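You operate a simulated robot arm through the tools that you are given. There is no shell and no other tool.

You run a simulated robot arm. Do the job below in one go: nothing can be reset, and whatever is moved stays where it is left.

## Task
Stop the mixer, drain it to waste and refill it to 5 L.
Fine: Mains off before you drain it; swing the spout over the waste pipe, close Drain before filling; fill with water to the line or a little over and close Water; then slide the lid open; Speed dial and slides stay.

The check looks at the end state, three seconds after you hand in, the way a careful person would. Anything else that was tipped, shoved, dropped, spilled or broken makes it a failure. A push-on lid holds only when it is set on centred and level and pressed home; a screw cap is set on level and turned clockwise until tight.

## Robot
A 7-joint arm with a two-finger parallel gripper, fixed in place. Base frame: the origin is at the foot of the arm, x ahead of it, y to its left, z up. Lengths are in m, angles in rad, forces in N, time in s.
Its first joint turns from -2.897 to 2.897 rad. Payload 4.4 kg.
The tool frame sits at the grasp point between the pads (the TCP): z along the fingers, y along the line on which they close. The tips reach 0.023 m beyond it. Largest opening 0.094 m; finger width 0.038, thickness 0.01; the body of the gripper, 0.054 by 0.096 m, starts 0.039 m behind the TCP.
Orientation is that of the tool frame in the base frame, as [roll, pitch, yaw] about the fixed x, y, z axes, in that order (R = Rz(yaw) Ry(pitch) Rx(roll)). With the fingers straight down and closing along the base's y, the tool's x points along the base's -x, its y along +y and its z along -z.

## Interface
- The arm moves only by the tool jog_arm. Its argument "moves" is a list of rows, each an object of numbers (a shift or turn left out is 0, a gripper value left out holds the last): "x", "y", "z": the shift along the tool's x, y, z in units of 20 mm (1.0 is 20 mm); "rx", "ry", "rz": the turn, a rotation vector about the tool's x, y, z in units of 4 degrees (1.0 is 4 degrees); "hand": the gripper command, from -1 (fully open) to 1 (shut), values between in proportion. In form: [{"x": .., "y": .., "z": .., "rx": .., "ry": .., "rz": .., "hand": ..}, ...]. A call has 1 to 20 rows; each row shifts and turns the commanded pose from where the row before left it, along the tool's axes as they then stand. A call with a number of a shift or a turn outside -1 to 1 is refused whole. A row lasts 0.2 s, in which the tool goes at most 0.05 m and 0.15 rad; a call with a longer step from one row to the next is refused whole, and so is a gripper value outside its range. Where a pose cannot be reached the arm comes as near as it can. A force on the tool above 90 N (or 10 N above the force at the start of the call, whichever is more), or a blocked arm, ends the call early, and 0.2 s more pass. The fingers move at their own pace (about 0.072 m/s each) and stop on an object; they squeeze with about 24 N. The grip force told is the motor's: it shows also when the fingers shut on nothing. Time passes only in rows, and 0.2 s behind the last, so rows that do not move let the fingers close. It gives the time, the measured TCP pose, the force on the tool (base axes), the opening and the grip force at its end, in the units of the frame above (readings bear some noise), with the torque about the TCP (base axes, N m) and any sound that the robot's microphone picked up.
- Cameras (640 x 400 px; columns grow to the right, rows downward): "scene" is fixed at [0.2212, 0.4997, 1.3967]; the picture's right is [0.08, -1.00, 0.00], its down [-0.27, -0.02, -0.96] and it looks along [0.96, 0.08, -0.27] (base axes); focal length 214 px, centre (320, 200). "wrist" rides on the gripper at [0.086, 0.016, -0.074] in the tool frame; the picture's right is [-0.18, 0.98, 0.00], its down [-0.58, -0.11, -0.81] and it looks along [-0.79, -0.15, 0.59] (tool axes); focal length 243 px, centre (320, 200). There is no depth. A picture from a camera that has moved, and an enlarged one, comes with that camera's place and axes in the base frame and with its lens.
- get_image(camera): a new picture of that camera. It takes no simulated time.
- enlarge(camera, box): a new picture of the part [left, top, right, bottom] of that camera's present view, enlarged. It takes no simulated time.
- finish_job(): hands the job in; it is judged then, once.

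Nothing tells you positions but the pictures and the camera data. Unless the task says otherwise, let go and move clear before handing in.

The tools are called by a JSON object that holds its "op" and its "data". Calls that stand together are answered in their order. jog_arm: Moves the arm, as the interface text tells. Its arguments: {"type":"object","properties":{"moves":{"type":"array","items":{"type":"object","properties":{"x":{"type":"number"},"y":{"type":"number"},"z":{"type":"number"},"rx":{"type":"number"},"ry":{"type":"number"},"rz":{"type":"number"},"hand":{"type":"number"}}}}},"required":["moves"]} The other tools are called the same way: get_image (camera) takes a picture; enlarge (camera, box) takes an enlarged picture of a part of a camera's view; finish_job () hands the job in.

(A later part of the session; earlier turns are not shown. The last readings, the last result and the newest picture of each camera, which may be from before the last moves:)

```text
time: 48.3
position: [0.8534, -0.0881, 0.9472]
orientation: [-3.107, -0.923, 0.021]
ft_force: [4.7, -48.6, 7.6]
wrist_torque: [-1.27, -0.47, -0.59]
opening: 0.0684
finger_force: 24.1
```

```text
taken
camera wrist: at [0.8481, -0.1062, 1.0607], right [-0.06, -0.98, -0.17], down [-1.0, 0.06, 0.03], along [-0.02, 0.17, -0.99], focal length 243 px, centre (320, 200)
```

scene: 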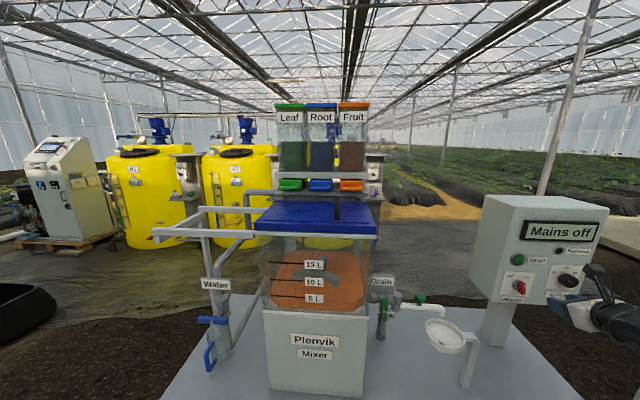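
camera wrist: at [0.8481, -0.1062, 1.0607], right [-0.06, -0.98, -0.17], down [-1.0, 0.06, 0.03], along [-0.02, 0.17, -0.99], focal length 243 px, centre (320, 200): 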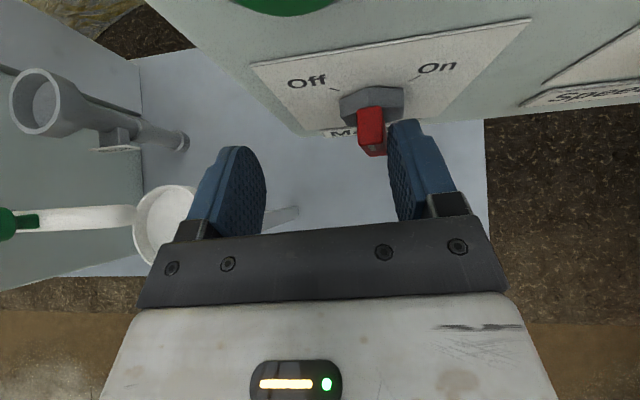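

The gripper was forced open instead of the knob turning, so pushing this way has poor leverage. I'll step back and look at the actual knob angle.

{"op": "jog_arm", "data": {"moves": [{"y": 0.6}, {"y": 0.4}, {"z": -1, "x": -0.3}, {"z": -1}, {"z": -1}, {"z": -1}, {"y": 0.6}, {}]}}

{"op": "get_image", "data": {"camera": "wrist"}}

{"op": "enlarge", "data": {"camera": "scene", "box": [490, 255, 550, 305]}}

```text
time: 50.1
position: [0.7872, -0.1225, 0.9898]
orientation: [-3.105, -0.92, 0.023]
ft_force: [0.0, -0.6, 0.1]
wrist_torque: [0.02, 0.01, 0.01]
opening: 0.0328
finger_force: 0.0
```

```text
taken
camera wrist: at [0.7825, -0.1414, 1.103], right [-0.06, -0.98, -0.17], down [-1.0, 0.06, 0.03], along [-0.02, 0.17, -0.99], focal length 243 px, centre (320, 200)
```

wrist: 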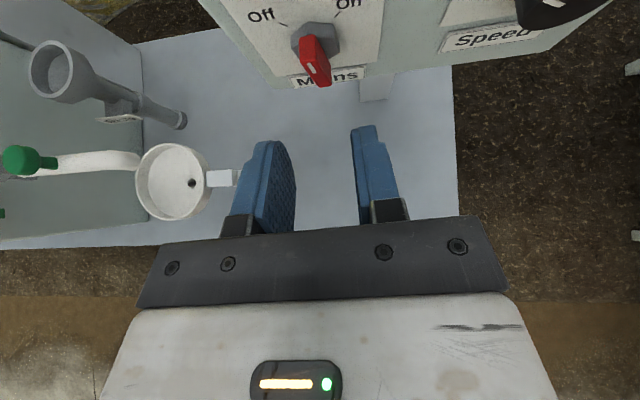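

```text
8.00 times, centred on (520, 280) of scene
camera zoom: at [0.2212, 0.4997, 1.3967], right [0.08, -1.0, 0.0], down [-0.27, -0.02, -0.96], along [0.96, 0.08, -0.27], focal length 1716 px, centre (-1280, -440)
```

zoom: 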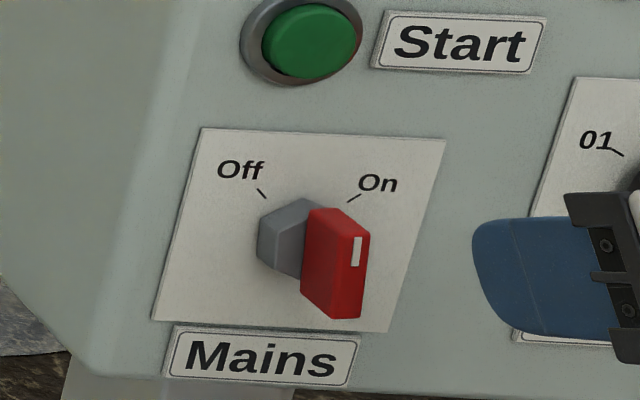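

The knob is about 10° past vertical toward Off. I'll zoom in to pin down the knob axis so a regrip is properly centred.

{"op": "enlarge", "data": {"camera": "wrist", "box": [240, 0, 400, 100]}}

```text
4.00 times, centred on (320, 50) of wrist
camera zoom: at [0.7825, -0.1414, 1.103], right [-0.06, -0.98, -0.17], down [-1.0, 0.06, 0.03], along [-0.02, 0.17, -0.99], focal length 970 px, centre (320, 800)
```

zoom: 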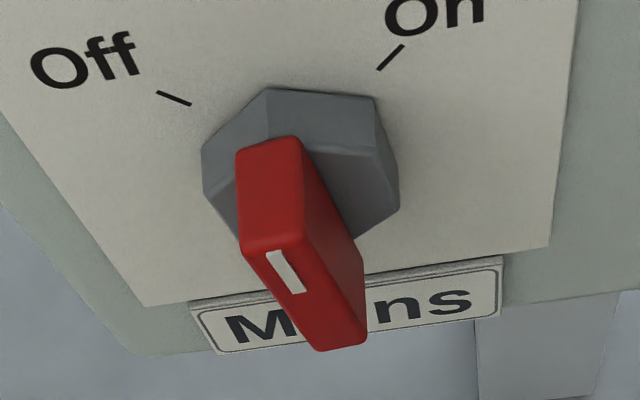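

The view gives the bar spanning z 0.906–0.946, centred at (y -0.115, z 0.926) with its front at x≈0.870 and a tilt of about 9° to Off. I'll align to that and regrip with proper centring to feel the turning torque.

{"op": "jog_arm", "data": {"moves": [{"rz": -0.8, "rx": -0.6}, {"rz": -0.8, "rx": -0.6}, {"rz": -0.56, "rx": -0.42}, {"x": -0.32, "y": -0.7}, {"z": 1}, {"z": 1}, {"z": 0.8}, {}]}}

{"op": "get_image", "data": {"camera": "wrist"}}

```text
time: 51.9
position: [0.8289, -0.1142, 0.9481]
orientation: [2.872, -0.902, 0.266]
ft_force: [0.4, -0.9, -0.4]
wrist_torque: [0.02, 0.01, -0.04]
opening: 0.0328
finger_force: 0.0
```

```text
taken
camera wrist: at [0.8228, -0.1106, 1.0633], right [-0.06, -1.0, 0.02], down [-1.0, 0.06, 0.01], along [-0.01, -0.02, -1.0], focal length 243 px, centre (320, 200)
```

wrist: 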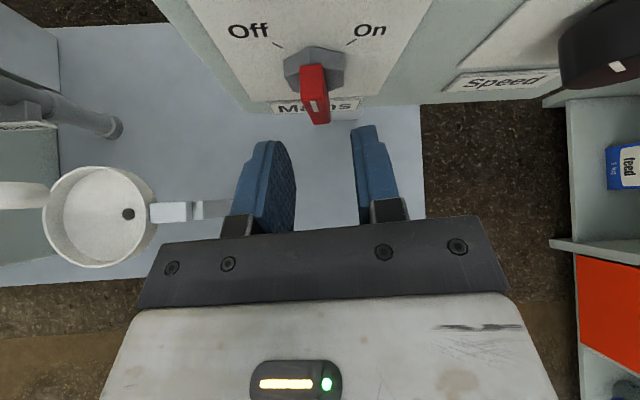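

Aligned. Advancing the last 30 mm and closing.

{"op": "jog_arm", "data": {"moves": [{"z": 0.8}, {"z": 0.7}, {"hand": 0.7}, {"hand": 1}, {}, {}]}}

{"op": "get_image", "data": {"camera": "wrist"}}

```text
time: 53.3
position: [0.8519, -0.116, 0.9295]
orientation: [2.87, -0.903, 0.267]
ft_force: [11.0, -10.8, -3.1]
wrist_torque: [-0.04, 0.02, -0.91]
opening: 0.0123
finger_force: 45.7
```

```text
taken
camera wrist: at [0.8465, -0.1124, 1.0452], right [-0.06, -1.0, 0.02], down [-1.0, 0.06, 0.01], along [-0.01, -0.02, -1.0], focal length 243 px, centre (320, 200)
```

wrist: 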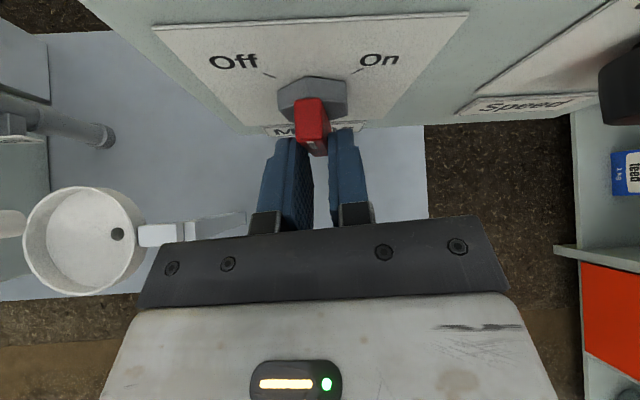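

Side force is now small, so the grip is centred. I'll turn 6° about the panel normal and read the forces.

{"op": "jog_arm", "data": {"moves": [{"rz": -0.6, "rx": -0.45}, {"rz": -0.6, "rx": -0.45}]}}

{"op": "enlarge", "data": {"camera": "wrist", "box": [220, 10, 440, 150]}}

```text
time: 53.9
position: [0.8542, -0.1154, 0.9295]
orientation: [2.708, -0.874, 0.391]
ft_force: [22.3, -3.7, -6.6]
wrist_torque: [-0.03, -0.44, -0.59]
opening: 0.0123
finger_force: 45.0
```

```text
2.86 times, centred on (330, 80) of wrist
camera zoom: at [0.8458, -0.0999, 1.0442], right [-0.06, -0.99, 0.12], down [-1.0, 0.06, 0.0], along [0.0, -0.12, -0.99], focal length 693 px, centre (291, 543)
```

zoom: 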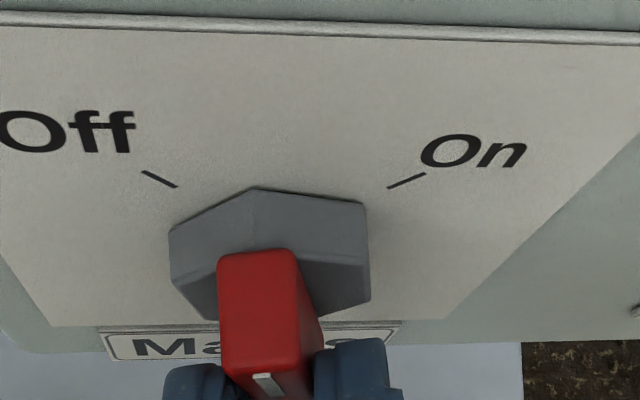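

It turns freely when centred. Continuing.

{"op": "jog_arm", "data": {"moves": [{"rz": -0.7, "rx": -0.525}, {"rz": -0.7, "rx": -0.525}, {"rz": -0.7, "rx": -0.525}]}}

{"op": "enlarge", "data": {"camera": "wrist", "box": [220, 10, 440, 150]}}

```text
time: 54.7
position: [0.8529, -0.1149, 0.9295]
orientation: [2.463, -0.796, 0.578]
ft_force: [12.0, 15.1, -8.1]
wrist_torque: [0.07, 0.1, -0.24]
opening: 0.0123
finger_force: 44.6
```

```text
2.86 times, centred on (330, 80) of wrist
camera zoom: at [0.8443, -0.0786, 1.0394], right [-0.06, -0.95, 0.3], down [-1.0, 0.05, -0.02], along [0.01, -0.3, -0.95], focal length 693 px, centre (291, 543)
```

zoom: 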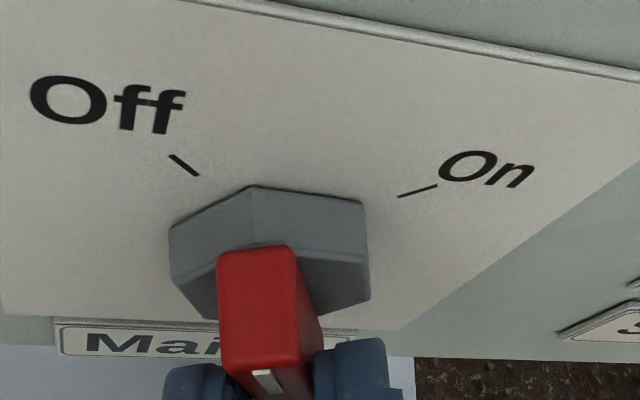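

{"op": "jog_arm", "data": {"moves": [{"rz": -0.7, "rx": -0.525, "y": -0.03}, {"rz": -0.7, "rx": -0.525, "y": -0.03}, {"rz": -0.7, "rx": -0.525, "y": -0.03}]}}

{"op": "enlarge", "data": {"camera": "wrist", "box": [220, 10, 440, 150]}}

```text
time: 55.5
position: [0.8519, -0.1126, 0.9295]
orientation: [2.254, -0.694, 0.719]
ft_force: [0.1, 22.0, -5.9]
wrist_torque: [0.1, 0.13, -0.19]
opening: 0.012
finger_force: 45.0
```

```text
2.86 times, centred on (330, 80) of wrist
camera zoom: at [0.8432, -0.0584, 1.0306], right [-0.06, -0.88, 0.47], down [-1.0, 0.05, -0.04], along [0.02, -0.47, -0.88], focal length 693 px, centre (291, 543)
```

zoom: 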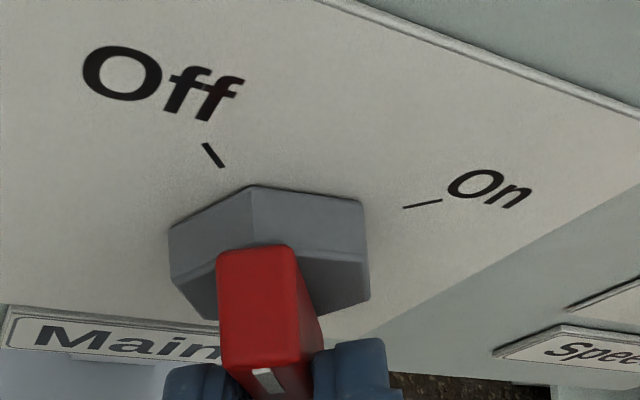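

The bar is close to the Off tick. Turning the remaining ~9°.

{"op": "jog_arm", "data": {"moves": [{"rz": -0.7, "rx": -0.525, "y": -0.03}, {"rz": -0.7, "rx": -0.525, "y": -0.03}, {"rz": -0.6, "rx": -0.45, "y": -0.03}]}}

{"op": "enlarge", "data": {"camera": "wrist", "box": [220, 10, 440, 150]}}

```text
time: 56.3
position: [0.8535, -0.1126, 0.9278]
orientation: [2.093, -0.577, 0.816]
ft_force: [3.0, 8.8, -4.9]
wrist_torque: [1.06, -0.14, -0.36]
opening: 0.0123
finger_force: 44.1
```

```text
2.86 times, centred on (330, 80) of wrist
camera zoom: at [0.8422, -0.0412, 1.0188], right [-0.07, -0.79, 0.61], down [-1.0, 0.04, -0.06], along [0.02, -0.62, -0.79], focal length 693 px, centre (291, 543)
```

zoom: 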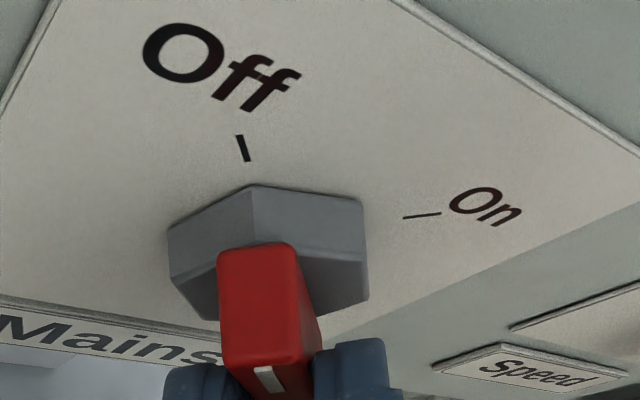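

The knob is hard against its Off stop. I'll release, back away and level the hand.

{"op": "jog_arm", "data": {"moves": [{"hand": 0.5}, {"hand": 0.4}, {"z": -0.5}, {"z": -1}, {"z": -1}, {"z": -1}, {"z": -1}, {"z": -1}, {"z": -1}, {"z": -1}, {"rz": 0.8, "rx": 0.6}, {"rz": 0.8, "rx": 0.6}, {"rz": 0.8, "rx": 0.6}, {"rz": 0.8, "rx": 0.6}, {"rz": 0.8, "rx": 0.6}, {"rz": 0.8, "rx": 0.6}, {"rz": 0.8, "rx": 0.6}, {"rz": 0.8, "rx": 0.6}, {"rz": 0.8, "rx": 0.6}, {"rz": 0.8, "rx": 0.6}]}}

{"op": "get_image", "data": {"camera": "scene"}}

{"op": "get_image", "data": {"camera": "wrist"}}

{"op": "enlarge", "data": {"camera": "scene", "box": [480, 220, 600, 315]}}

```text
time: 60.5
position: [0.7294, -0.0532, 0.9906]
orientation: [2.955, -0.913, 0.2]
ft_force: [0.5, 0.4, 1.0]
wrist_torque: [0.01, 0.03, 0.01]
opening: 0.0281
finger_force: 0.0
```

```text
taken
```

scene: 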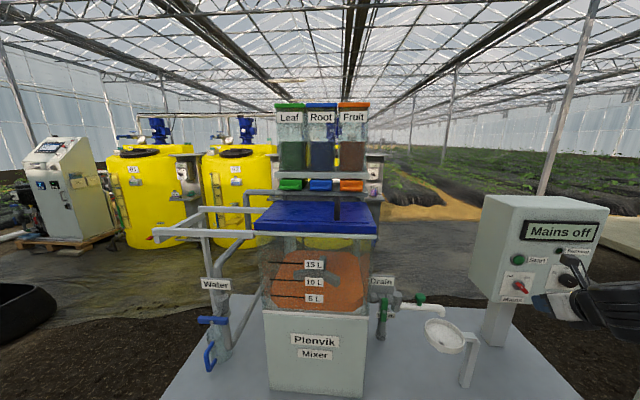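

```text
taken
camera wrist: at [0.7235, -0.0559, 1.1063], right [-0.06, -1.0, -0.03], down [-1.0, 0.06, 0.01], along [-0.01, 0.04, -1.0], focal length 243 px, centre (320, 200)
```

wrist: 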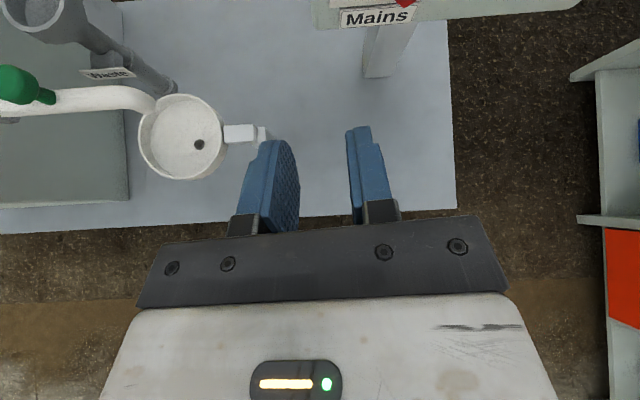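

```text
4.21 times, centred on (540, 268) of scene
camera zoom: at [0.2212, 0.4997, 1.3967], right [0.08, -1.0, 0.0], down [-0.27, -0.02, -0.96], along [0.96, 0.08, -0.27], focal length 903 px, centre (-606, -84)
```

zoom: 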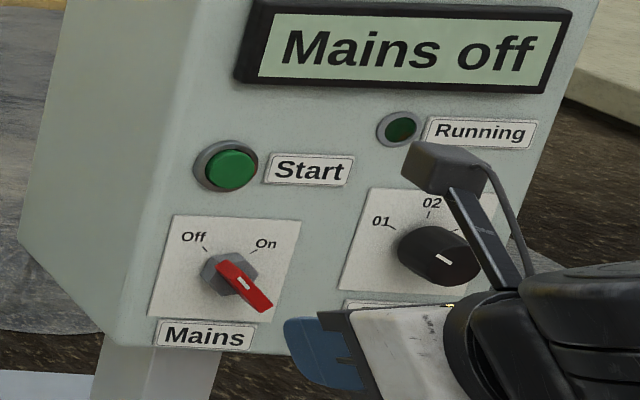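

Mains is at Off. Next is the spout: I'll move over it to get a top-down view.

{"op": "jog_arm", "data": {"moves": [{"x": 0.8, "z": -0.6}, {"x": 0.8, "z": -0.6}, {"x": 0.8, "z": -0.6}, {"y": -1}, {"y": -1}, {"y": -1}, {"y": -1}, {"y": -1}, {"y": -1}, {"y": -1}, {"y": -1}, {"y": -1}, {"y": -1}, {"y": -1}, {"y": -1}, {"y": -1}, {"y": -1}]}}

{"op": "get_image", "data": {"camera": "wrist"}}

{"op": "get_image", "data": {"camera": "scene"}}

```text
time: 64.1
position: [0.7146, 0.2308, 1.0185]
orientation: [2.954, -0.913, 0.2]
ft_force: [-0.2, 0.3, 0.3]
wrist_torque: [0.05, -0.03, 0.02]
opening: 0.0281
finger_force: 0.1
```

```text
taken
camera wrist: at [0.7086, 0.2279, 1.1341], right [-0.06, -1.0, -0.03], down [-1.0, 0.06, 0.01], along [-0.01, 0.03, -1.0], focal length 243 px, centre (320, 200)
```

wrist: 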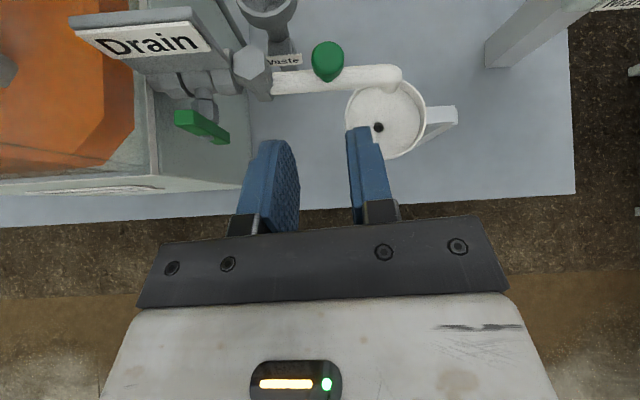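

```text
taken
```

scene: 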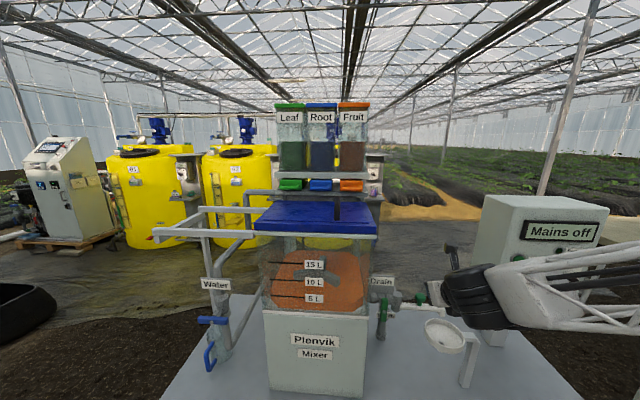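

Excellent top-down view of the spout. I'll enlarge it for measurements.

{"op": "enlarge", "data": {"camera": "wrist", "box": [160, 0, 440, 175]}}

```text
2.29 times, centred on (300, 88) of wrist
camera zoom: at [0.7086, 0.2279, 1.1341], right [-0.06, -1.0, -0.03], down [-1.0, 0.06, 0.01], along [-0.01, 0.03, -1.0], focal length 555 px, centre (366, 457)
```

zoom: 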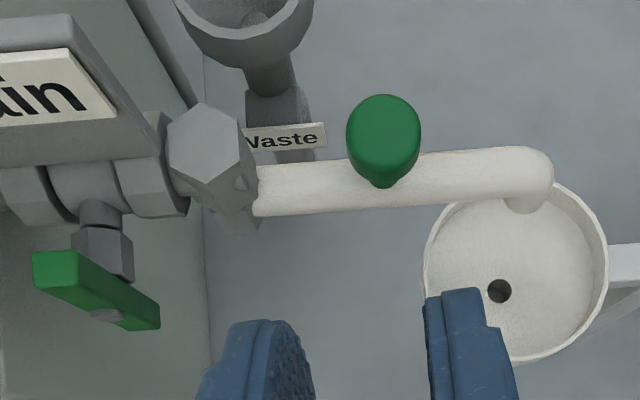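

Measured from above: swivel pivot at (0.84, 0.293), green knob at (0.838, 0.219) with its top near z 0.91, and waste mouth centre at (0.987, 0.292). The spout therefore needs about 90° of swing. I'll point the tool steeply down to grip that knob from above.

{"op": "jog_arm", "data": {"moves": [{"rz": 1, "hand": -0.1}, {"rz": 1}, {"ry": -1}, {"ry": -1}, {"ry": -1}, {"ry": -1}, {"ry": -1}, {"ry": -1}, {"ry": -1}, {"ry": -1}, {"ry": -1}, {"ry": -0.5}, {}]}}

{"op": "get_image", "data": {"camera": "wrist"}}

```text
time: 66.9
position: [0.7149, 0.2315, 1.0195]
orientation: [3.139, -0.366, -0.033]
ft_force: [-0.7, 0.0, -0.1]
wrist_torque: [0.02, 0.01, 0.02]
opening: 0.0516
finger_force: 0.2
out of reach, approached as far as the arm can: row 11
```

```text
taken
camera wrist: at [0.7695, 0.2145, 1.1197], right [-0.2, -0.98, -0.06], down [-0.83, 0.14, 0.54], along [-0.52, 0.16, -0.84], focal length 243 px, centre (320, 200)
```

wrist: 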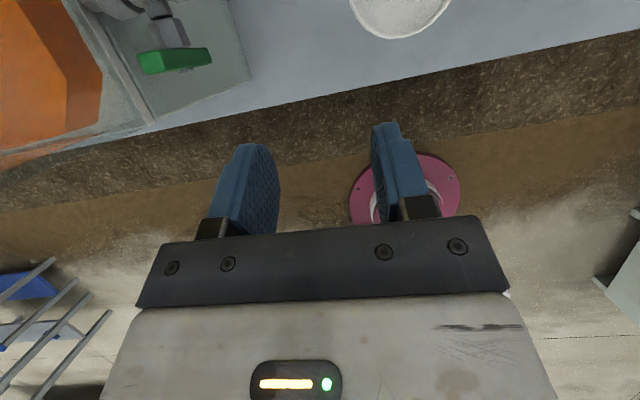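

Tool is about 69° down, which is good enough. Moving to a pre-grasp just above the green knob.

{"op": "jog_arm", "data": {"moves": [{"x": 0.73, "y": 0.1, "z": 0.94}, {"x": 0.73, "y": 0.1, "z": 0.94}, {"x": 0.73, "y": 0.1, "z": 0.94}, {"x": 0.73, "y": 0.1, "z": 0.94}, {"x": 0.73, "y": 0.1, "z": 0.94}, {}]}}

{"op": "get_image", "data": {"camera": "wrist"}}

{"op": "enlarge", "data": {"camera": "scene", "box": [360, 240, 480, 340]}}

```text
time: 68.3
position: [0.7942, 0.2174, 0.9296]
orientation: [3.135, -0.336, -0.031]
ft_force: [0.8, 0.0, 0.9]
wrist_torque: [0.01, 0.02, 0.02]
opening: 0.0518
finger_force: 0.1
out of reach, approached as far as the arm can: row 1, 3, 5
```

```text
taken
camera wrist: at [0.851, 0.2001, 1.0284], right [-0.21, -0.98, -0.05], down [-0.81, 0.14, 0.57], along [-0.55, 0.16, -0.82], focal length 243 px, centre (320, 200)
```

wrist: 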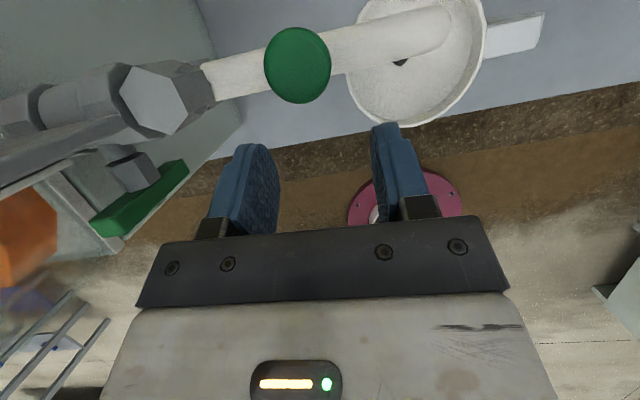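

```text
4.00 times, centred on (420, 290) of scene
camera zoom: at [0.2212, 0.4997, 1.3967], right [0.08, -1.0, 0.0], down [-0.27, -0.02, -0.96], along [0.96, 0.08, -0.27], focal length 858 px, centre (-80, -160)
```

zoom: 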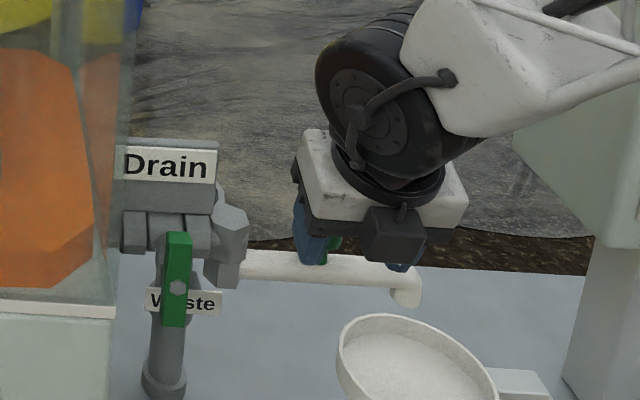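

This flipped wrist posture contorts the arm and shortens its reach. I'll retreat and unwind the roll back to the original posture, which reaches further with the tool pointing down.

{"op": "jog_arm", "data": {"moves": [{"x": -0.4, "z": -0.9}, {"x": -0.4, "z": -0.9}, {"x": -0.4, "z": -0.9}, {"x": -0.4, "z": -0.9}, {"x": -0.4, "z": -0.9}, {"x": -0.4, "z": -0.9}, {"x": -0.4, "z": -0.9}, {"x": -0.4, "z": -0.9}, {"rz": -1}, {"rz": -1}, {"rz": -1}, {"rz": -1}, {"rz": -1}, {"rz": -1}, {"rz": -1}, {"rz": -1}, {"rz": -1}, {"rz": -1}, {"rz": -1}, {"rz": -1}]}}

{"op": "jog_arm", "data": {"moves": [{"rz": -1}, {"rz": -1}, {"rz": -1}, {"rz": -1}, {"rz": -1}, {"rz": -1}, {"rz": -1}, {"rz": -1}, {"rz": -1}, {"rz": -1}, {"rz": -1}, {"rz": -1}, {"rz": -1}, {"rz": -1}, {"rz": -1}, {"rz": -1}, {"rz": -1}, {"rz": -1}, {"rz": -1}, {"rz": -1}]}}

{"op": "jog_arm", "data": {"moves": [{"rz": -1}, {"rz": -1}, {"rz": -1}, {"rz": -1}, {"rz": -1}, {"rz": -1}, {"rz": -1}, {"rz": -1}, {"rz": -1}, {"rz": -1}, {"rz": -1}, {"rz": -1}, {"rz": -1}, {}]}}

{"op": "get_image", "data": {"camera": "scene"}}

{"op": "get_image", "data": {"camera": "wrist"}}

```text
time: 72.5
position: [0.6743, 0.2194, 1.0095]
orientation: [2.883, -0.215, 0.835]
ft_force: [0.5, -0.3, -0.4]
wrist_torque: [-0.01, -0.02, 0.0]
opening: 0.0521
finger_force: 0.0
out of reach, approached as far as the arm can: row 1, 2, 3, 4, 5, 6, 7, 8
```

```text
time: 76.7
position: [0.6742, 0.2196, 1.0087]
orientation: [2.879, 0.21, 2.175]
ft_force: [-0.6, 0.4, 0.2]
wrist_torque: [-0.02, 0.02, 0.0]
opening: 0.0516
finger_force: 0.1
```

```text
time: 79.7
position: [0.6736, 0.2208, 1.0095]
orientation: [-3.136, 0.335, 3.111]
ft_force: [-0.2, 0.0, -0.3]
wrist_torque: [0.01, 0.02, -0.01]
opening: 0.0519
finger_force: 0.0
```

```text
taken
```

scene: 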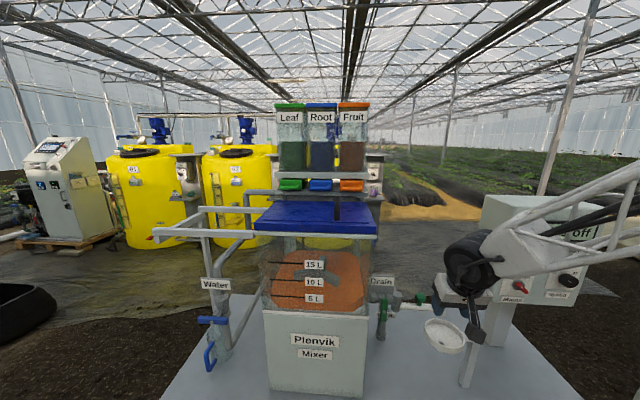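

```text
taken
camera wrist: at [0.5691, 0.24, 1.0505], right [0.21, 0.98, 0.05], down [0.28, -0.11, 0.95], along [0.94, -0.18, -0.3], focal length 243 px, centre (320, 200)
```

wrist: 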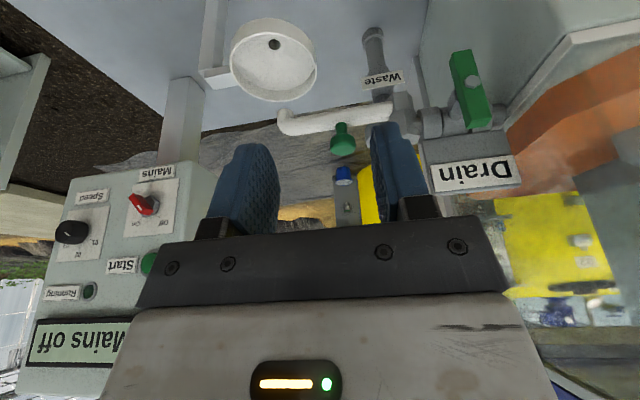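

Back in the normal posture. Now moving to just above the spout's green knob.

{"op": "jog_arm", "data": {"moves": [{"x": -0.84, "z": 0.5}, {"x": -0.84, "z": 0.5}, {"x": -0.84, "z": 0.5}, {"x": -0.84, "z": 0.5}, {"x": -0.84, "z": 0.5}, {"x": -0.84, "z": 0.5}, {"x": -0.84, "z": 0.5}, {}]}}

{"op": "get_image", "data": {"camera": "wrist"}}

{"op": "enlarge", "data": {"camera": "scene", "box": [360, 240, 480, 340]}}

```text
time: 81.5
position: [0.7876, 0.2106, 0.9289]
orientation: [-3.135, 0.336, 3.11]
ft_force: [-0.4, -0.1, 1.0]
wrist_torque: [0.01, 0.0, 0.0]
opening: 0.0519
finger_force: 0.1
out of reach, approached as far as the arm can: row 1, 2, 3, 4, 5, 6, 7
```

```text
taken
camera wrist: at [0.6835, 0.2312, 0.9704], right [0.21, 0.98, 0.05], down [0.28, -0.11, 0.95], along [0.94, -0.18, -0.3], focal length 243 px, centre (320, 200)
```

wrist: 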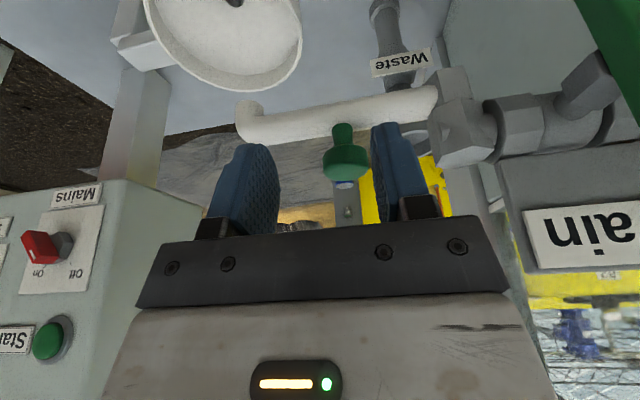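

```text
4.00 times, centred on (420, 290) of scene
camera zoom: at [0.2212, 0.4997, 1.3967], right [0.08, -1.0, 0.0], down [-0.27, -0.02, -0.96], along [0.96, 0.08, -0.27], focal length 858 px, centre (-80, -160)
```

zoom: 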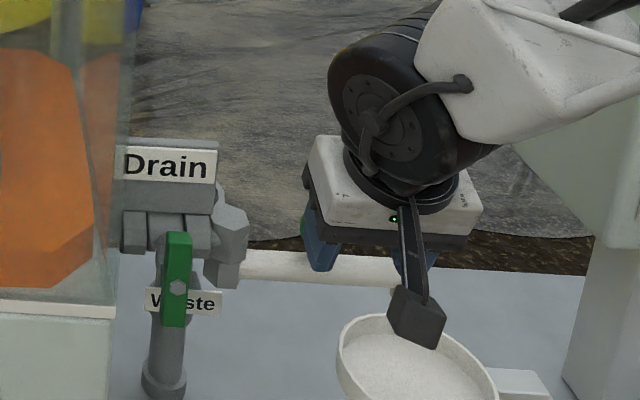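

The arm is sliding along a reach boundary in this elbow posture. I'll pull back toward the original start area with the tool straight down to restore a freer posture.

{"op": "jog_arm", "data": {"moves": [{"x": 0.944, "z": -0.33}, {"x": 0.944, "z": -0.33}, {"x": 0.944, "z": -0.33}, {"x": 0.944, "z": -0.33}, {"x": 0.944, "z": -0.33}, {"x": 0.944, "z": -0.33}, {"x": 0.944, "z": -0.33}, {"x": 0.944, "z": -0.33}, {"x": 0.944, "z": -0.33}, {"x": 0.944, "z": -0.33}, {"ry": 1}, {"ry": 1}, {"ry": 1}, {"ry": 1}, {"ry": 0.8}, {}]}}

{"op": "jog_arm", "data": {"moves": [{"z": -1}, {"z": -1}, {"z": -1}, {"z": -1}, {"z": -1}, {"z": -1}, {"z": -1}, {"z": -1}, {"z": -1}, {"z": -1}, {}]}}

{"op": "get_image", "data": {"camera": "scene"}}

```text
time: 84.9
position: [0.5874, 0.2188, 0.9288]
orientation: [-3.139, 0.265, 3.11]
ft_force: [0.2, 0.5, -0.2]
wrist_torque: [-0.03, -0.01, -0.03]
opening: 0.0517
finger_force: 0.2
out of reach, approached as far as the arm can: row 12, 13, 14, 15
```

```text
time: 87.3
position: [0.5227, 0.2153, 0.9754]
orientation: [-3.136, 0.266, 3.11]
ft_force: [0.8, 0.2, 0.7]
wrist_torque: [-0.03, -0.01, 0.03]
opening: 0.0517
finger_force: 0.0
out of reach, approached as far as the arm can: row 2, 3, 4, 5, 6, 7, 8, 9, 10
```

```text
taken
```

scene: 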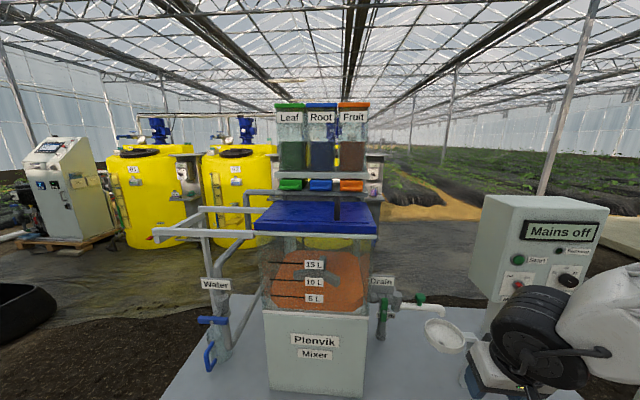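

The posture is still blocked, so I need to find which joint is limiting. I'll try a small roll at this spot and then pitch down.

{"op": "jog_arm", "data": {"moves": [{"rz": 1}, {"rz": 1}, {"rz": 1}, {"rz": 1}, {"rz": 1}, {"ry": 1}, {"ry": 1}, {"ry": 1}, {}]}}

{"op": "jog_arm", "data": {"moves": [{"z": -1}, {"z": -1}, {"z": -1}, {"z": -1}, {}]}}

```text
time: 89.3
position: [0.5232, 0.214, 0.9757]
orientation: [3.054, 0.251, 2.749]
ft_force: [0.3, -0.3, 0.4]
wrist_torque: [-0.01, -0.02, -0.02]
opening: 0.0518
finger_force: 0.1
out of reach, approached as far as the arm can: row 6, 7, 8
```

```text
time: 90.5
position: [0.514, 0.2151, 1.0039]
orientation: [3.058, 0.261, 2.749]
ft_force: [0.2, 0.3, 0.5]
wrist_torque: [0.02, -0.01, -0.01]
opening: 0.0514
finger_force: 0.0
out of reach, approached as far as the arm can: row 2, 3, 4
```

Not the roll joint. I'll undo that and bring the arm sideways into the scene camera's view to see the elbow posture.

{"op": "jog_arm", "data": {"moves": [{"rz": -1}, {"rz": -1}, {"rz": -1}, {"rz": -1}, {"rz": -1}, {"y": 1}, {"y": 1}, {"y": 1}, {"y": 1}, {"y": 1}, {"y": 1}, {"y": 1}, {"y": 1}, {"y": 1}, {"y": 1}, {"y": 1}, {"y": 1}, {}]}}

{"op": "get_image", "data": {"camera": "scene"}}

```text
time: 94.3
position: [0.5197, 0.4558, 0.9874]
orientation: [-3.136, 0.265, 3.11]
ft_force: [-0.8, 0.1, -0.8]
wrist_torque: [0.02, 0.02, 0.0]
opening: 0.0516
finger_force: 0.1
out of reach, approached as far as the arm can: row 1
```

```text
taken
```

scene: 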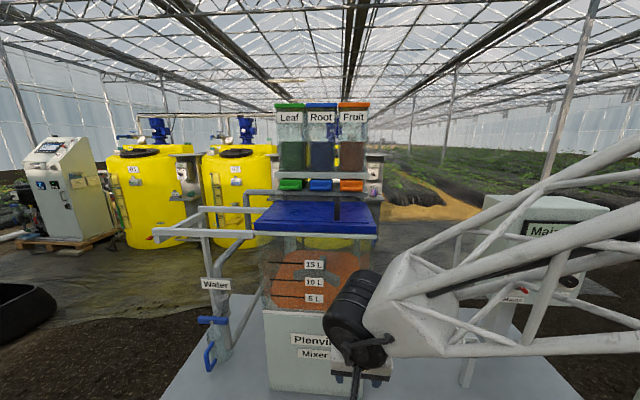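

{"op": "jog_arm", "data": {"moves": [{"ry": 1}, {"ry": 1}, {"ry": 1}, {"ry": 0.8}, {"z": -1}, {"z": -1}, {"z": -1}, {"z": -1}, {"z": -1}, {"z": -1}, {"z": -1}, {"z": -1}, {}]}}

{"op": "get_image", "data": {"camera": "scene"}}

```text
time: 97.1
position: [0.4606, 0.4337, 0.9941]
orientation: [-3.134, 0.213, 3.111]
ft_force: [0.0, -0.3, 0.5]
wrist_torque: [-0.01, -0.01, 0.0]
opening: 0.0518
finger_force: 0.1
out of reach, approached as far as the arm can: row 1, 2, 3, 4, 5, 6, 7, 8, 9, 10, 11, 12
```

```text
taken
```

scene: 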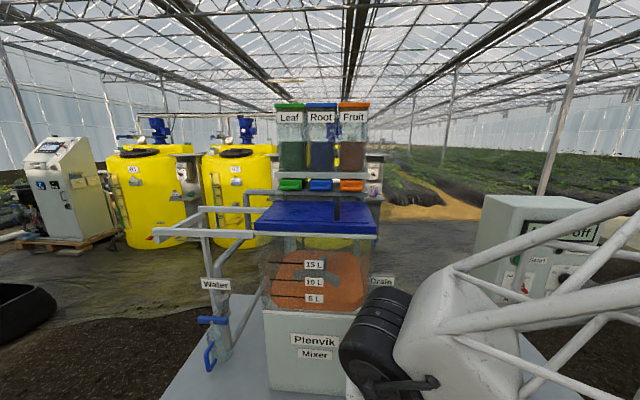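

The forearm approaches from the side, so the 180° roll near the wrist singularity seems to have left the forearm joint twisted. I'll retrace that path in reverse to untwist it, starting with moving back toward the panel side.

{"op": "jog_arm", "data": {"moves": [{"y": -1}, {"y": -1}, {"y": -1}, {"y": -1}, {"y": -1}, {"y": -1}, {"y": -1}, {"y": -1}, {"y": -1}, {"y": -1}, {"y": -1}, {"y": -1}, {"rz": 1}, {"rz": 1}, {"rz": 1}, {"rz": 1}, {"rz": 1}, {"rz": 1}, {"rz": 1}, {"rz": 1}]}}

{"op": "jog_arm", "data": {"moves": [{"rz": 1}, {"rz": 1}, {"rz": 1}, {"rz": 1}, {"rz": 1}, {"rz": 1}, {"rz": 1}, {"rz": 1}, {"rz": 1}, {"rz": 1}, {"rz": 1}, {"rz": 1}, {"rz": 1}, {"rz": 1}, {"rz": 1}, {"rz": 1}, {"rz": 1}, {"rz": 1}, {"rz": 1}, {"rz": 1}]}}

{"op": "jog_arm", "data": {"moves": [{"rz": 1}, {"rz": 1}, {"rz": 1}, {"rz": 1}, {"rz": 1}, {"rz": 1}, {"rz": 1}, {"rz": 1}, {"rz": 1}, {"rz": 1}, {"rz": 1}, {"rz": 1}, {"rz": 1}, {"rz": 1}, {"rz": 1}, {"rz": 1}, {"rz": 1}, {}]}}

```text
time: 101.3
position: [0.45, 0.2514, 0.9648]
orientation: [3.035, 0.19, 2.538]
ft_force: [0.2, 0.1, -0.9]
wrist_torque: [0.01, -0.01, -0.02]
opening: 0.0516
finger_force: 0.1
out of reach, approached as far as the arm can: row 2, 3, 4, 5, 6, 7, 10, 11, 12
```

```text
time: 105.5
position: [0.4507, 0.2505, 0.9653]
orientation: [2.933, -0.071, 1.158]
ft_force: [-0.4, 0.4, -0.6]
wrist_torque: [0.02, 0.0, 0.01]
opening: 0.0517
finger_force: 0.1
```

```text
time: 109.3
position: [0.4509, 0.2509, 0.965]
orientation: [3.13, -0.218, -0.032]
ft_force: [0.6, -0.5, -1.0]
wrist_torque: [0.04, -0.03, 0.01]
opening: 0.0516
finger_force: 0.1
```

{"op": "jog_arm", "data": {"moves": [{"ry": 1}, {"ry": 1}, {"ry": 1}, {"ry": 1}, {"ry": 1}, {"ry": 1}, {"ry": 1}, {"ry": 1}, {"ry": 1}, {"ry": 1}, {"ry": 1}, {"ry": 1}, {"ry": 1}, {"y": 1}, {"y": 1}, {"y": 1}, {"y": 1}, {"y": 1}]}}

{"op": "jog_arm", "data": {"moves": [{"y": 1, "x": 0.5, "z": 0.95}, {"y": 1, "x": 0.5, "z": 0.95}, {"y": 1, "x": 0.5, "z": 0.95}, {"y": 1, "x": 0.5, "z": 0.95}, {"y": 1, "x": 0.5, "z": 0.95}, {"y": 1, "x": 0.5, "z": 0.95}, {"y": 1, "x": 0.5, "z": 0.95}, {"y": 1, "x": 0.5, "z": 0.95}, {"y": 1, "x": 0.5, "z": 0.95}, {"y": 1, "x": 0.5, "z": 0.95}, {"y": 1, "x": 0.5, "z": 0.95}, {"y": 1, "x": 0.5, "z": 0.95}, {"y": 1, "x": 0.5, "z": 0.95}, {}]}}

{"op": "get_image", "data": {"camera": "scene"}}

```text
time: 113.1
position: [0.4489, 0.1514, 0.9647]
orientation: [3.129, -1.117, -0.021]
ft_force: [0.0, -0.4, 0.2]
wrist_torque: [-0.03, -0.02, -0.02]
opening: 0.0517
finger_force: 0.0
```

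```text
time: 116.1
position: [0.7211, -0.0389, 0.9871]
orientation: [3.102, -1.113, -0.017]
ft_force: [-0.6, -0.2, 0.5]
wrist_torque: [-0.01, -0.01, 0.0]
opening: 0.0516
finger_force: 0.1
out of reach, approached as far as the arm can: row 9, 10, 11, 12, 13
```

```text
taken
```

scene: 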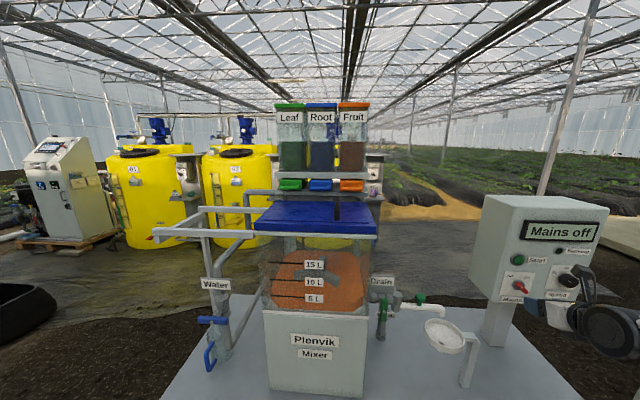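

Now rolling back −180° at this shallow pitch, the reverse of what caused the twist.

{"op": "jog_arm", "data": {"moves": [{"z": -1}, {"z": -1}, {"rz": -1}, {"rz": -1}, {"rz": -1}, {"rz": -1}, {"rz": -1}, {"rz": -1}, {"rz": -1}, {"rz": -1}, {"rz": -1}, {"rz": -1}, {"rz": -1}, {"rz": -1}, {"rz": -1}, {"rz": -1}, {"rz": -1}, {"rz": -1}, {"rz": -1}, {"rz": -1}]}}

{"op": "jog_arm", "data": {"moves": [{"rz": -1}, {"rz": -1}, {"rz": -1}, {"rz": -1}, {"rz": -1}, {"rz": -1}, {"rz": -1}, {"rz": -1}, {"rz": -1}, {"rz": -1}, {"rz": -1}, {"rz": -1}, {"rz": -1}, {"rz": -1}, {"rz": -1}, {"rz": -1}, {"rz": -1}, {"rz": -1}, {"rz": -1}, {"rz": -1}]}}

{"op": "jog_arm", "data": {"moves": [{"rz": -1}, {"rz": -1}, {"rz": -1}, {"rz": -1}, {"rz": -1}, {"rz": -1}, {"rz": -1}, {"x": -0.9, "z": -0.8}, {"x": -0.9, "z": -0.8}, {"x": -0.9, "z": -0.8}, {"x": -0.9, "z": -0.8}, {"x": -0.9, "z": -0.8}, {"x": -0.9, "z": -0.8}]}}

```text
time: 120.3
position: [0.6861, -0.0269, 1.0039]
orientation: [2.043, -0.275, 1.396]
ft_force: [-0.6, 0.5, -0.5]
wrist_torque: [0.01, -0.03, -0.01]
opening: 0.0517
finger_force: 0.0
out of reach, approached as far as the arm can: row 1
```

```text
time: 124.5
position: [0.6868, -0.0273, 1.0057]
orientation: [2.382, 0.922, 2.231]
ft_force: [-0.2, -0.4, -0.8]
wrist_torque: [-0.02, 0.0, 0.03]
opening: 0.0516
finger_force: 0.0
```

```text
time: 127.3
position: [0.6465, -0.0246, 1.143]
orientation: [-3.127, 1.116, 3.122]
ft_force: [0.9, 0.3, -0.3]
wrist_torque: [0.01, 0.01, -0.03]
opening: 0.0519
finger_force: 0.1
```

That moved up freely, which is promising. Now pitching the tool straight down.

{"op": "jog_arm", "data": {"moves": [{"ry": 1}, {"ry": 1}, {"ry": 1}, {"ry": 1}, {"ry": 1}, {"ry": 1}, {"ry": 1}, {"ry": 1}, {"ry": 1}, {"ry": 1}, {"ry": 1}, {"ry": 1}, {"ry": 1}, {"ry": 1}, {"ry": 1}, {"ry": 1}]}}

{"op": "get_image", "data": {"camera": "scene"}}

```text
time: 130.7
position: [0.6468, -0.0255, 1.1436]
orientation: [-3.137, -0.001, 3.109]
ft_force: [0.5, -0.3, 0.2]
wrist_torque: [0.0, 0.03, 0.04]
opening: 0.0518
finger_force: 0.0
```

```text
taken
```

scene: 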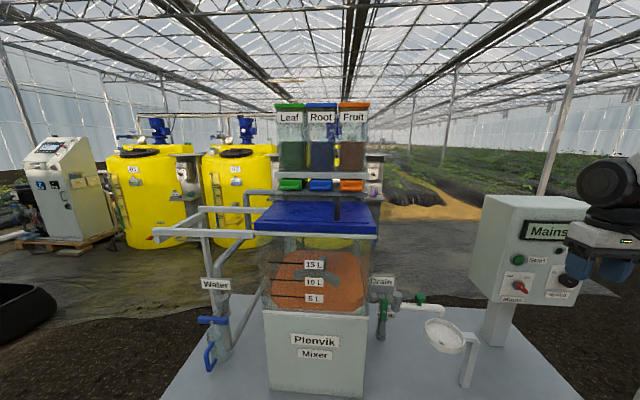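

The posture is restored with the tool straight down. Moving over the spout knob.

{"op": "jog_arm", "data": {"moves": [{"rz": -0.47}, {"x": -0.735, "y": 0.94, "z": 0.4}, {"x": -0.735, "y": 0.94, "z": 0.4}, {"x": -0.735, "y": 0.94, "z": 0.4}, {"x": -0.735, "y": 0.94, "z": 0.4}, {"x": -0.735, "y": 0.94, "z": 0.4}, {"x": -0.735, "y": 0.94, "z": 0.4}, {"x": -0.735, "y": 0.94, "z": 0.4}, {"x": -0.735, "y": 0.94, "z": 0.4}, {"x": -0.735, "y": 0.94, "z": 0.4}, {"x": -0.735, "y": 0.94, "z": 0.4}, {"x": -0.735, "y": 0.94, "z": 0.4}, {"x": -0.735, "y": 0.94, "z": 0.4}, {"x": -0.735, "y": 0.94, "z": 0.4}, {}]}}

{"op": "get_image", "data": {"camera": "wrist"}}

{"op": "enlarge", "data": {"camera": "scene", "box": [360, 210, 500, 330]}}

```text
time: 133.9
position: [0.8384, 0.219, 1.0366]
orientation: [-3.136, 0.0, 3.141]
ft_force: [0.5, 0.4, -0.5]
wrist_torque: [-0.02, -0.01, 0.0]
opening: 0.0516
finger_force: 0.0
```

```text
taken
camera wrist: at [0.7523, 0.2352, 1.1129], right [0.18, 0.98, -0.01], down [0.58, -0.1, 0.81], along [0.79, -0.15, -0.59], focal length 243 px, centre (320, 200)
```

wrist: 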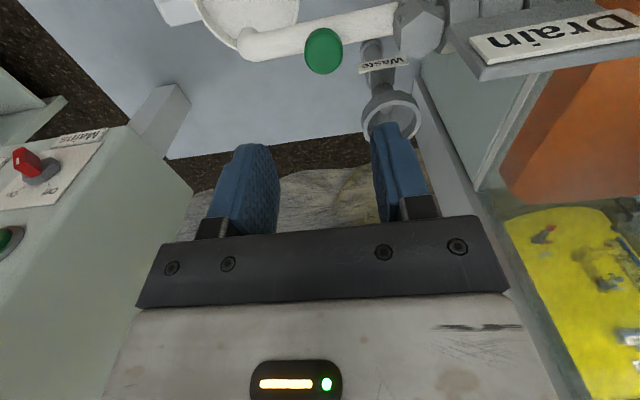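

```text
3.33 times, centred on (430, 270) of scene
camera zoom: at [0.2212, 0.4997, 1.3967], right [0.08, -1.0, 0.0], down [-0.27, -0.02, -0.96], along [0.96, 0.08, -0.27], focal length 715 px, centre (-47, -33)
```

zoom: 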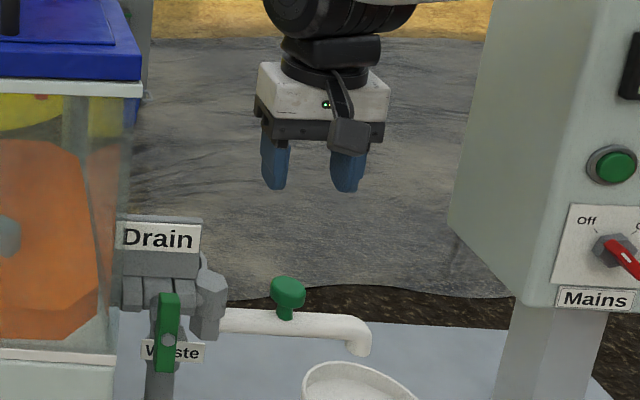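

Positioned directly over the knob. Descending and gripping it.

{"op": "jog_arm", "data": {"moves": [{"z": 1}, {"z": 1}, {"z": 1}, {"z": 1}, {"z": 1}, {"z": 1}, {"z": 0.5}, {}]}}

{"op": "enlarge", "data": {"camera": "scene", "box": [370, 240, 470, 320]}}

{"op": "get_image", "data": {"camera": "wrist"}}

```text
time: 135.7
position: [0.8391, 0.2174, 0.9064]
orientation: [-3.136, 0.002, 3.141]
ft_force: [0.1, -0.5, 0.1]
wrist_torque: [-0.02, 0.01, -0.02]
opening: 0.0516
finger_force: 0.0
```

```text
5.00 times, centred on (420, 280) of scene
camera zoom: at [0.2212, 0.4997, 1.3967], right [0.08, -1.0, 0.0], down [-0.27, -0.02, -0.96], along [0.96, 0.08, -0.27], focal length 1072 px, centre (-180, -200)
```

zoom: 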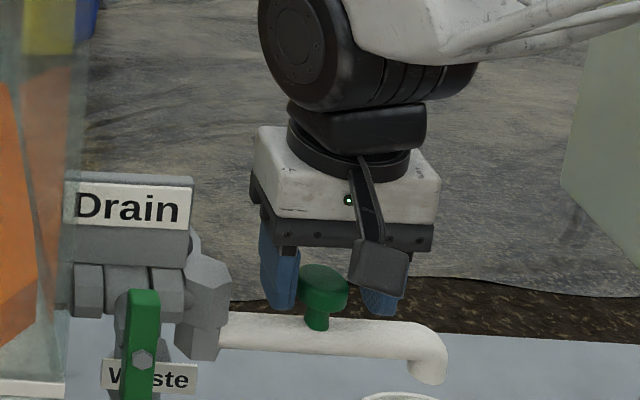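

```text
taken
camera wrist: at [0.7529, 0.2346, 0.9826], right [0.18, 0.98, -0.01], down [0.58, -0.1, 0.81], along [0.79, -0.15, -0.59], focal length 243 px, centre (320, 200)
```

wrist: 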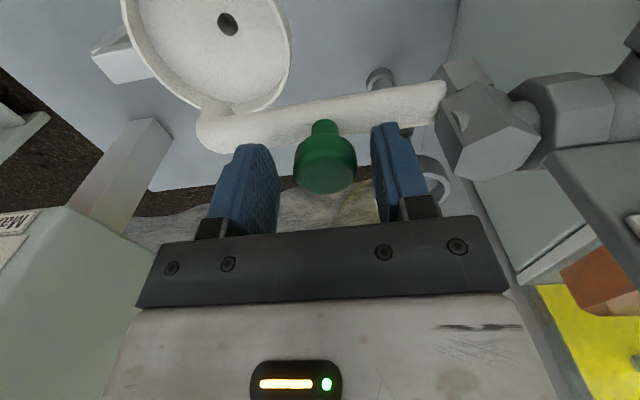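

The knob is between the fingers. Closing and starting the swing along the arc about the pivot.

{"op": "jog_arm", "data": {"moves": [{"hand": 0.6}, {"hand": 1}, {}, {}, {"x": -0.323, "y": 0.014}, {"x": -0.32, "y": 0.042}, {"x": -0.315, "y": 0.07}, {"x": -0.308, "y": 0.097}, {"x": -0.298, "y": 0.124}]}}

{"op": "enlarge", "data": {"camera": "scene", "box": [370, 240, 470, 320]}}

```text
time: 137.2
position: [0.8522, 0.2219, 0.9084]
orientation: [-3.137, -0.002, -3.141]
ft_force: [-2.7, 22.2, -1.6]
wrist_torque: [0.43, 0.13, -0.09]
opening: 0.0313
finger_force: 44.9
stopped in row 7: the force on the tool passed its limit at 93 N (the readings are from after the stop); the commanded pose is now the measured one
```

```text
5.00 times, centred on (420, 280) of scene
camera zoom: at [0.2212, 0.4997, 1.3967], right [0.08, -1.0, 0.0], down [-0.27, -0.02, -0.96], along [0.96, 0.08, -0.27], focal length 1072 px, centre (-180, -200)
```

zoom: 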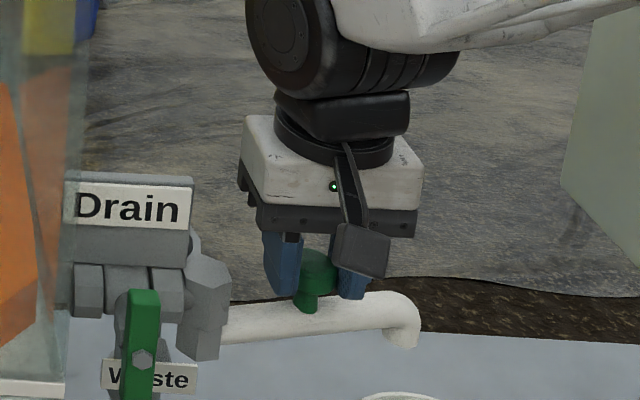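

The spout swings, and the strain is just a small radius error. I'll continue in short bursts, correcting by the force reading.

{"op": "jog_arm", "data": {"moves": [{"y": 0.08}, {"x": -0.27, "y": 0.12}, {"x": -0.27, "y": 0.13}]}}

```text
time: 138.0
position: [0.8626, 0.225, 0.9069]
orientation: [-3.136, -0.003, -3.141]
ft_force: [7.7, -40.3, 3.4]
wrist_torque: [-0.69, -0.23, 0.36]
opening: 0.0312
finger_force: 45.4
```

{"op": "jog_arm", "data": {"moves": [{"x": -0.26, "y": 0.03}, {"x": -0.26, "y": 0.07}, {}]}}

```text
time: 138.8
position: [0.8736, 0.2279, 0.9085]
orientation: [-3.136, -0.003, -3.141]
ft_force: [21.3, -50.7, 0.8]
wrist_torque: [-0.95, -0.47, 0.31]
opening: 0.031
finger_force: 45.6
```

{"op": "get_image", "data": {"camera": "wrist"}}

{"op": "enlarge", "data": {"camera": "scene", "box": [370, 240, 470, 320]}}

```text
taken
camera wrist: at [0.7878, 0.2453, 0.9828], right [0.18, 0.98, -0.01], down [0.58, -0.1, 0.81], along [0.79, -0.15, -0.59], focal length 243 px, centre (320, 200)
```

wrist: 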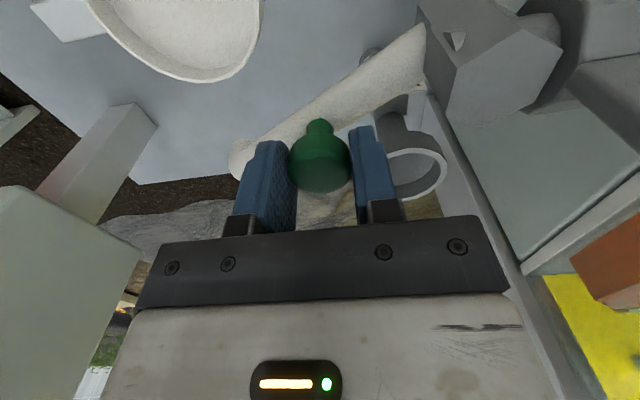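

```text
5.00 times, centred on (420, 280) of scene
camera zoom: at [0.2212, 0.4997, 1.3967], right [0.08, -1.0, 0.0], down [-0.27, -0.02, -0.96], along [0.96, 0.08, -0.27], focal length 1072 px, centre (-180, -200)
```

zoom: 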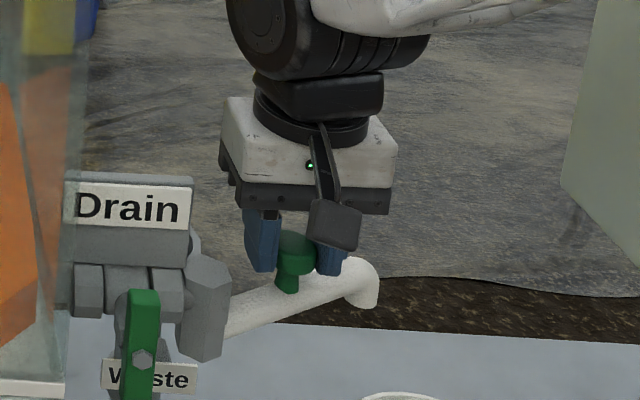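

{"op": "jog_arm", "data": {"moves": [{"x": -0.395, "y": 0.065}, {"x": -0.375, "y": 0.21}, {}]}}

```text
time: 139.6
position: [0.8877, 0.2353, 0.9092]
orientation: [-3.136, -0.001, -3.139]
ft_force: [1.2, -6.8, 5.7]
wrist_torque: [-0.16, 0.36, 0.33]
opening: 0.0312
finger_force: 44.6
```

Nearly zero strain now, about 39° swung. Continuing along the arc.

{"op": "jog_arm", "data": {"moves": [{"x": -0.285, "y": 0.28}, {"x": -0.265, "y": 0.295}, {}]}}

```text
time: 140.4
position: [0.8994, 0.2457, 0.9075]
orientation: [-3.136, 0.0, -3.139]
ft_force: [15.7, -24.7, 4.7]
wrist_torque: [-0.46, -0.26, 0.67]
opening: 0.0309
finger_force: 44.7
```

{"op": "jog_arm", "data": {"moves": [{"x": -0.3, "y": 0.32}, {"x": -0.26, "y": 0.4}, {}]}}

```text
time: 141.2
position: [0.909, 0.2608, 0.9075]
orientation: [-3.136, -0.005, -3.139]
ft_force: [-2.2, -4.2, 3.7]
wrist_torque: [-0.21, 0.44, 0.39]
opening: 0.0309
finger_force: 45.1
```

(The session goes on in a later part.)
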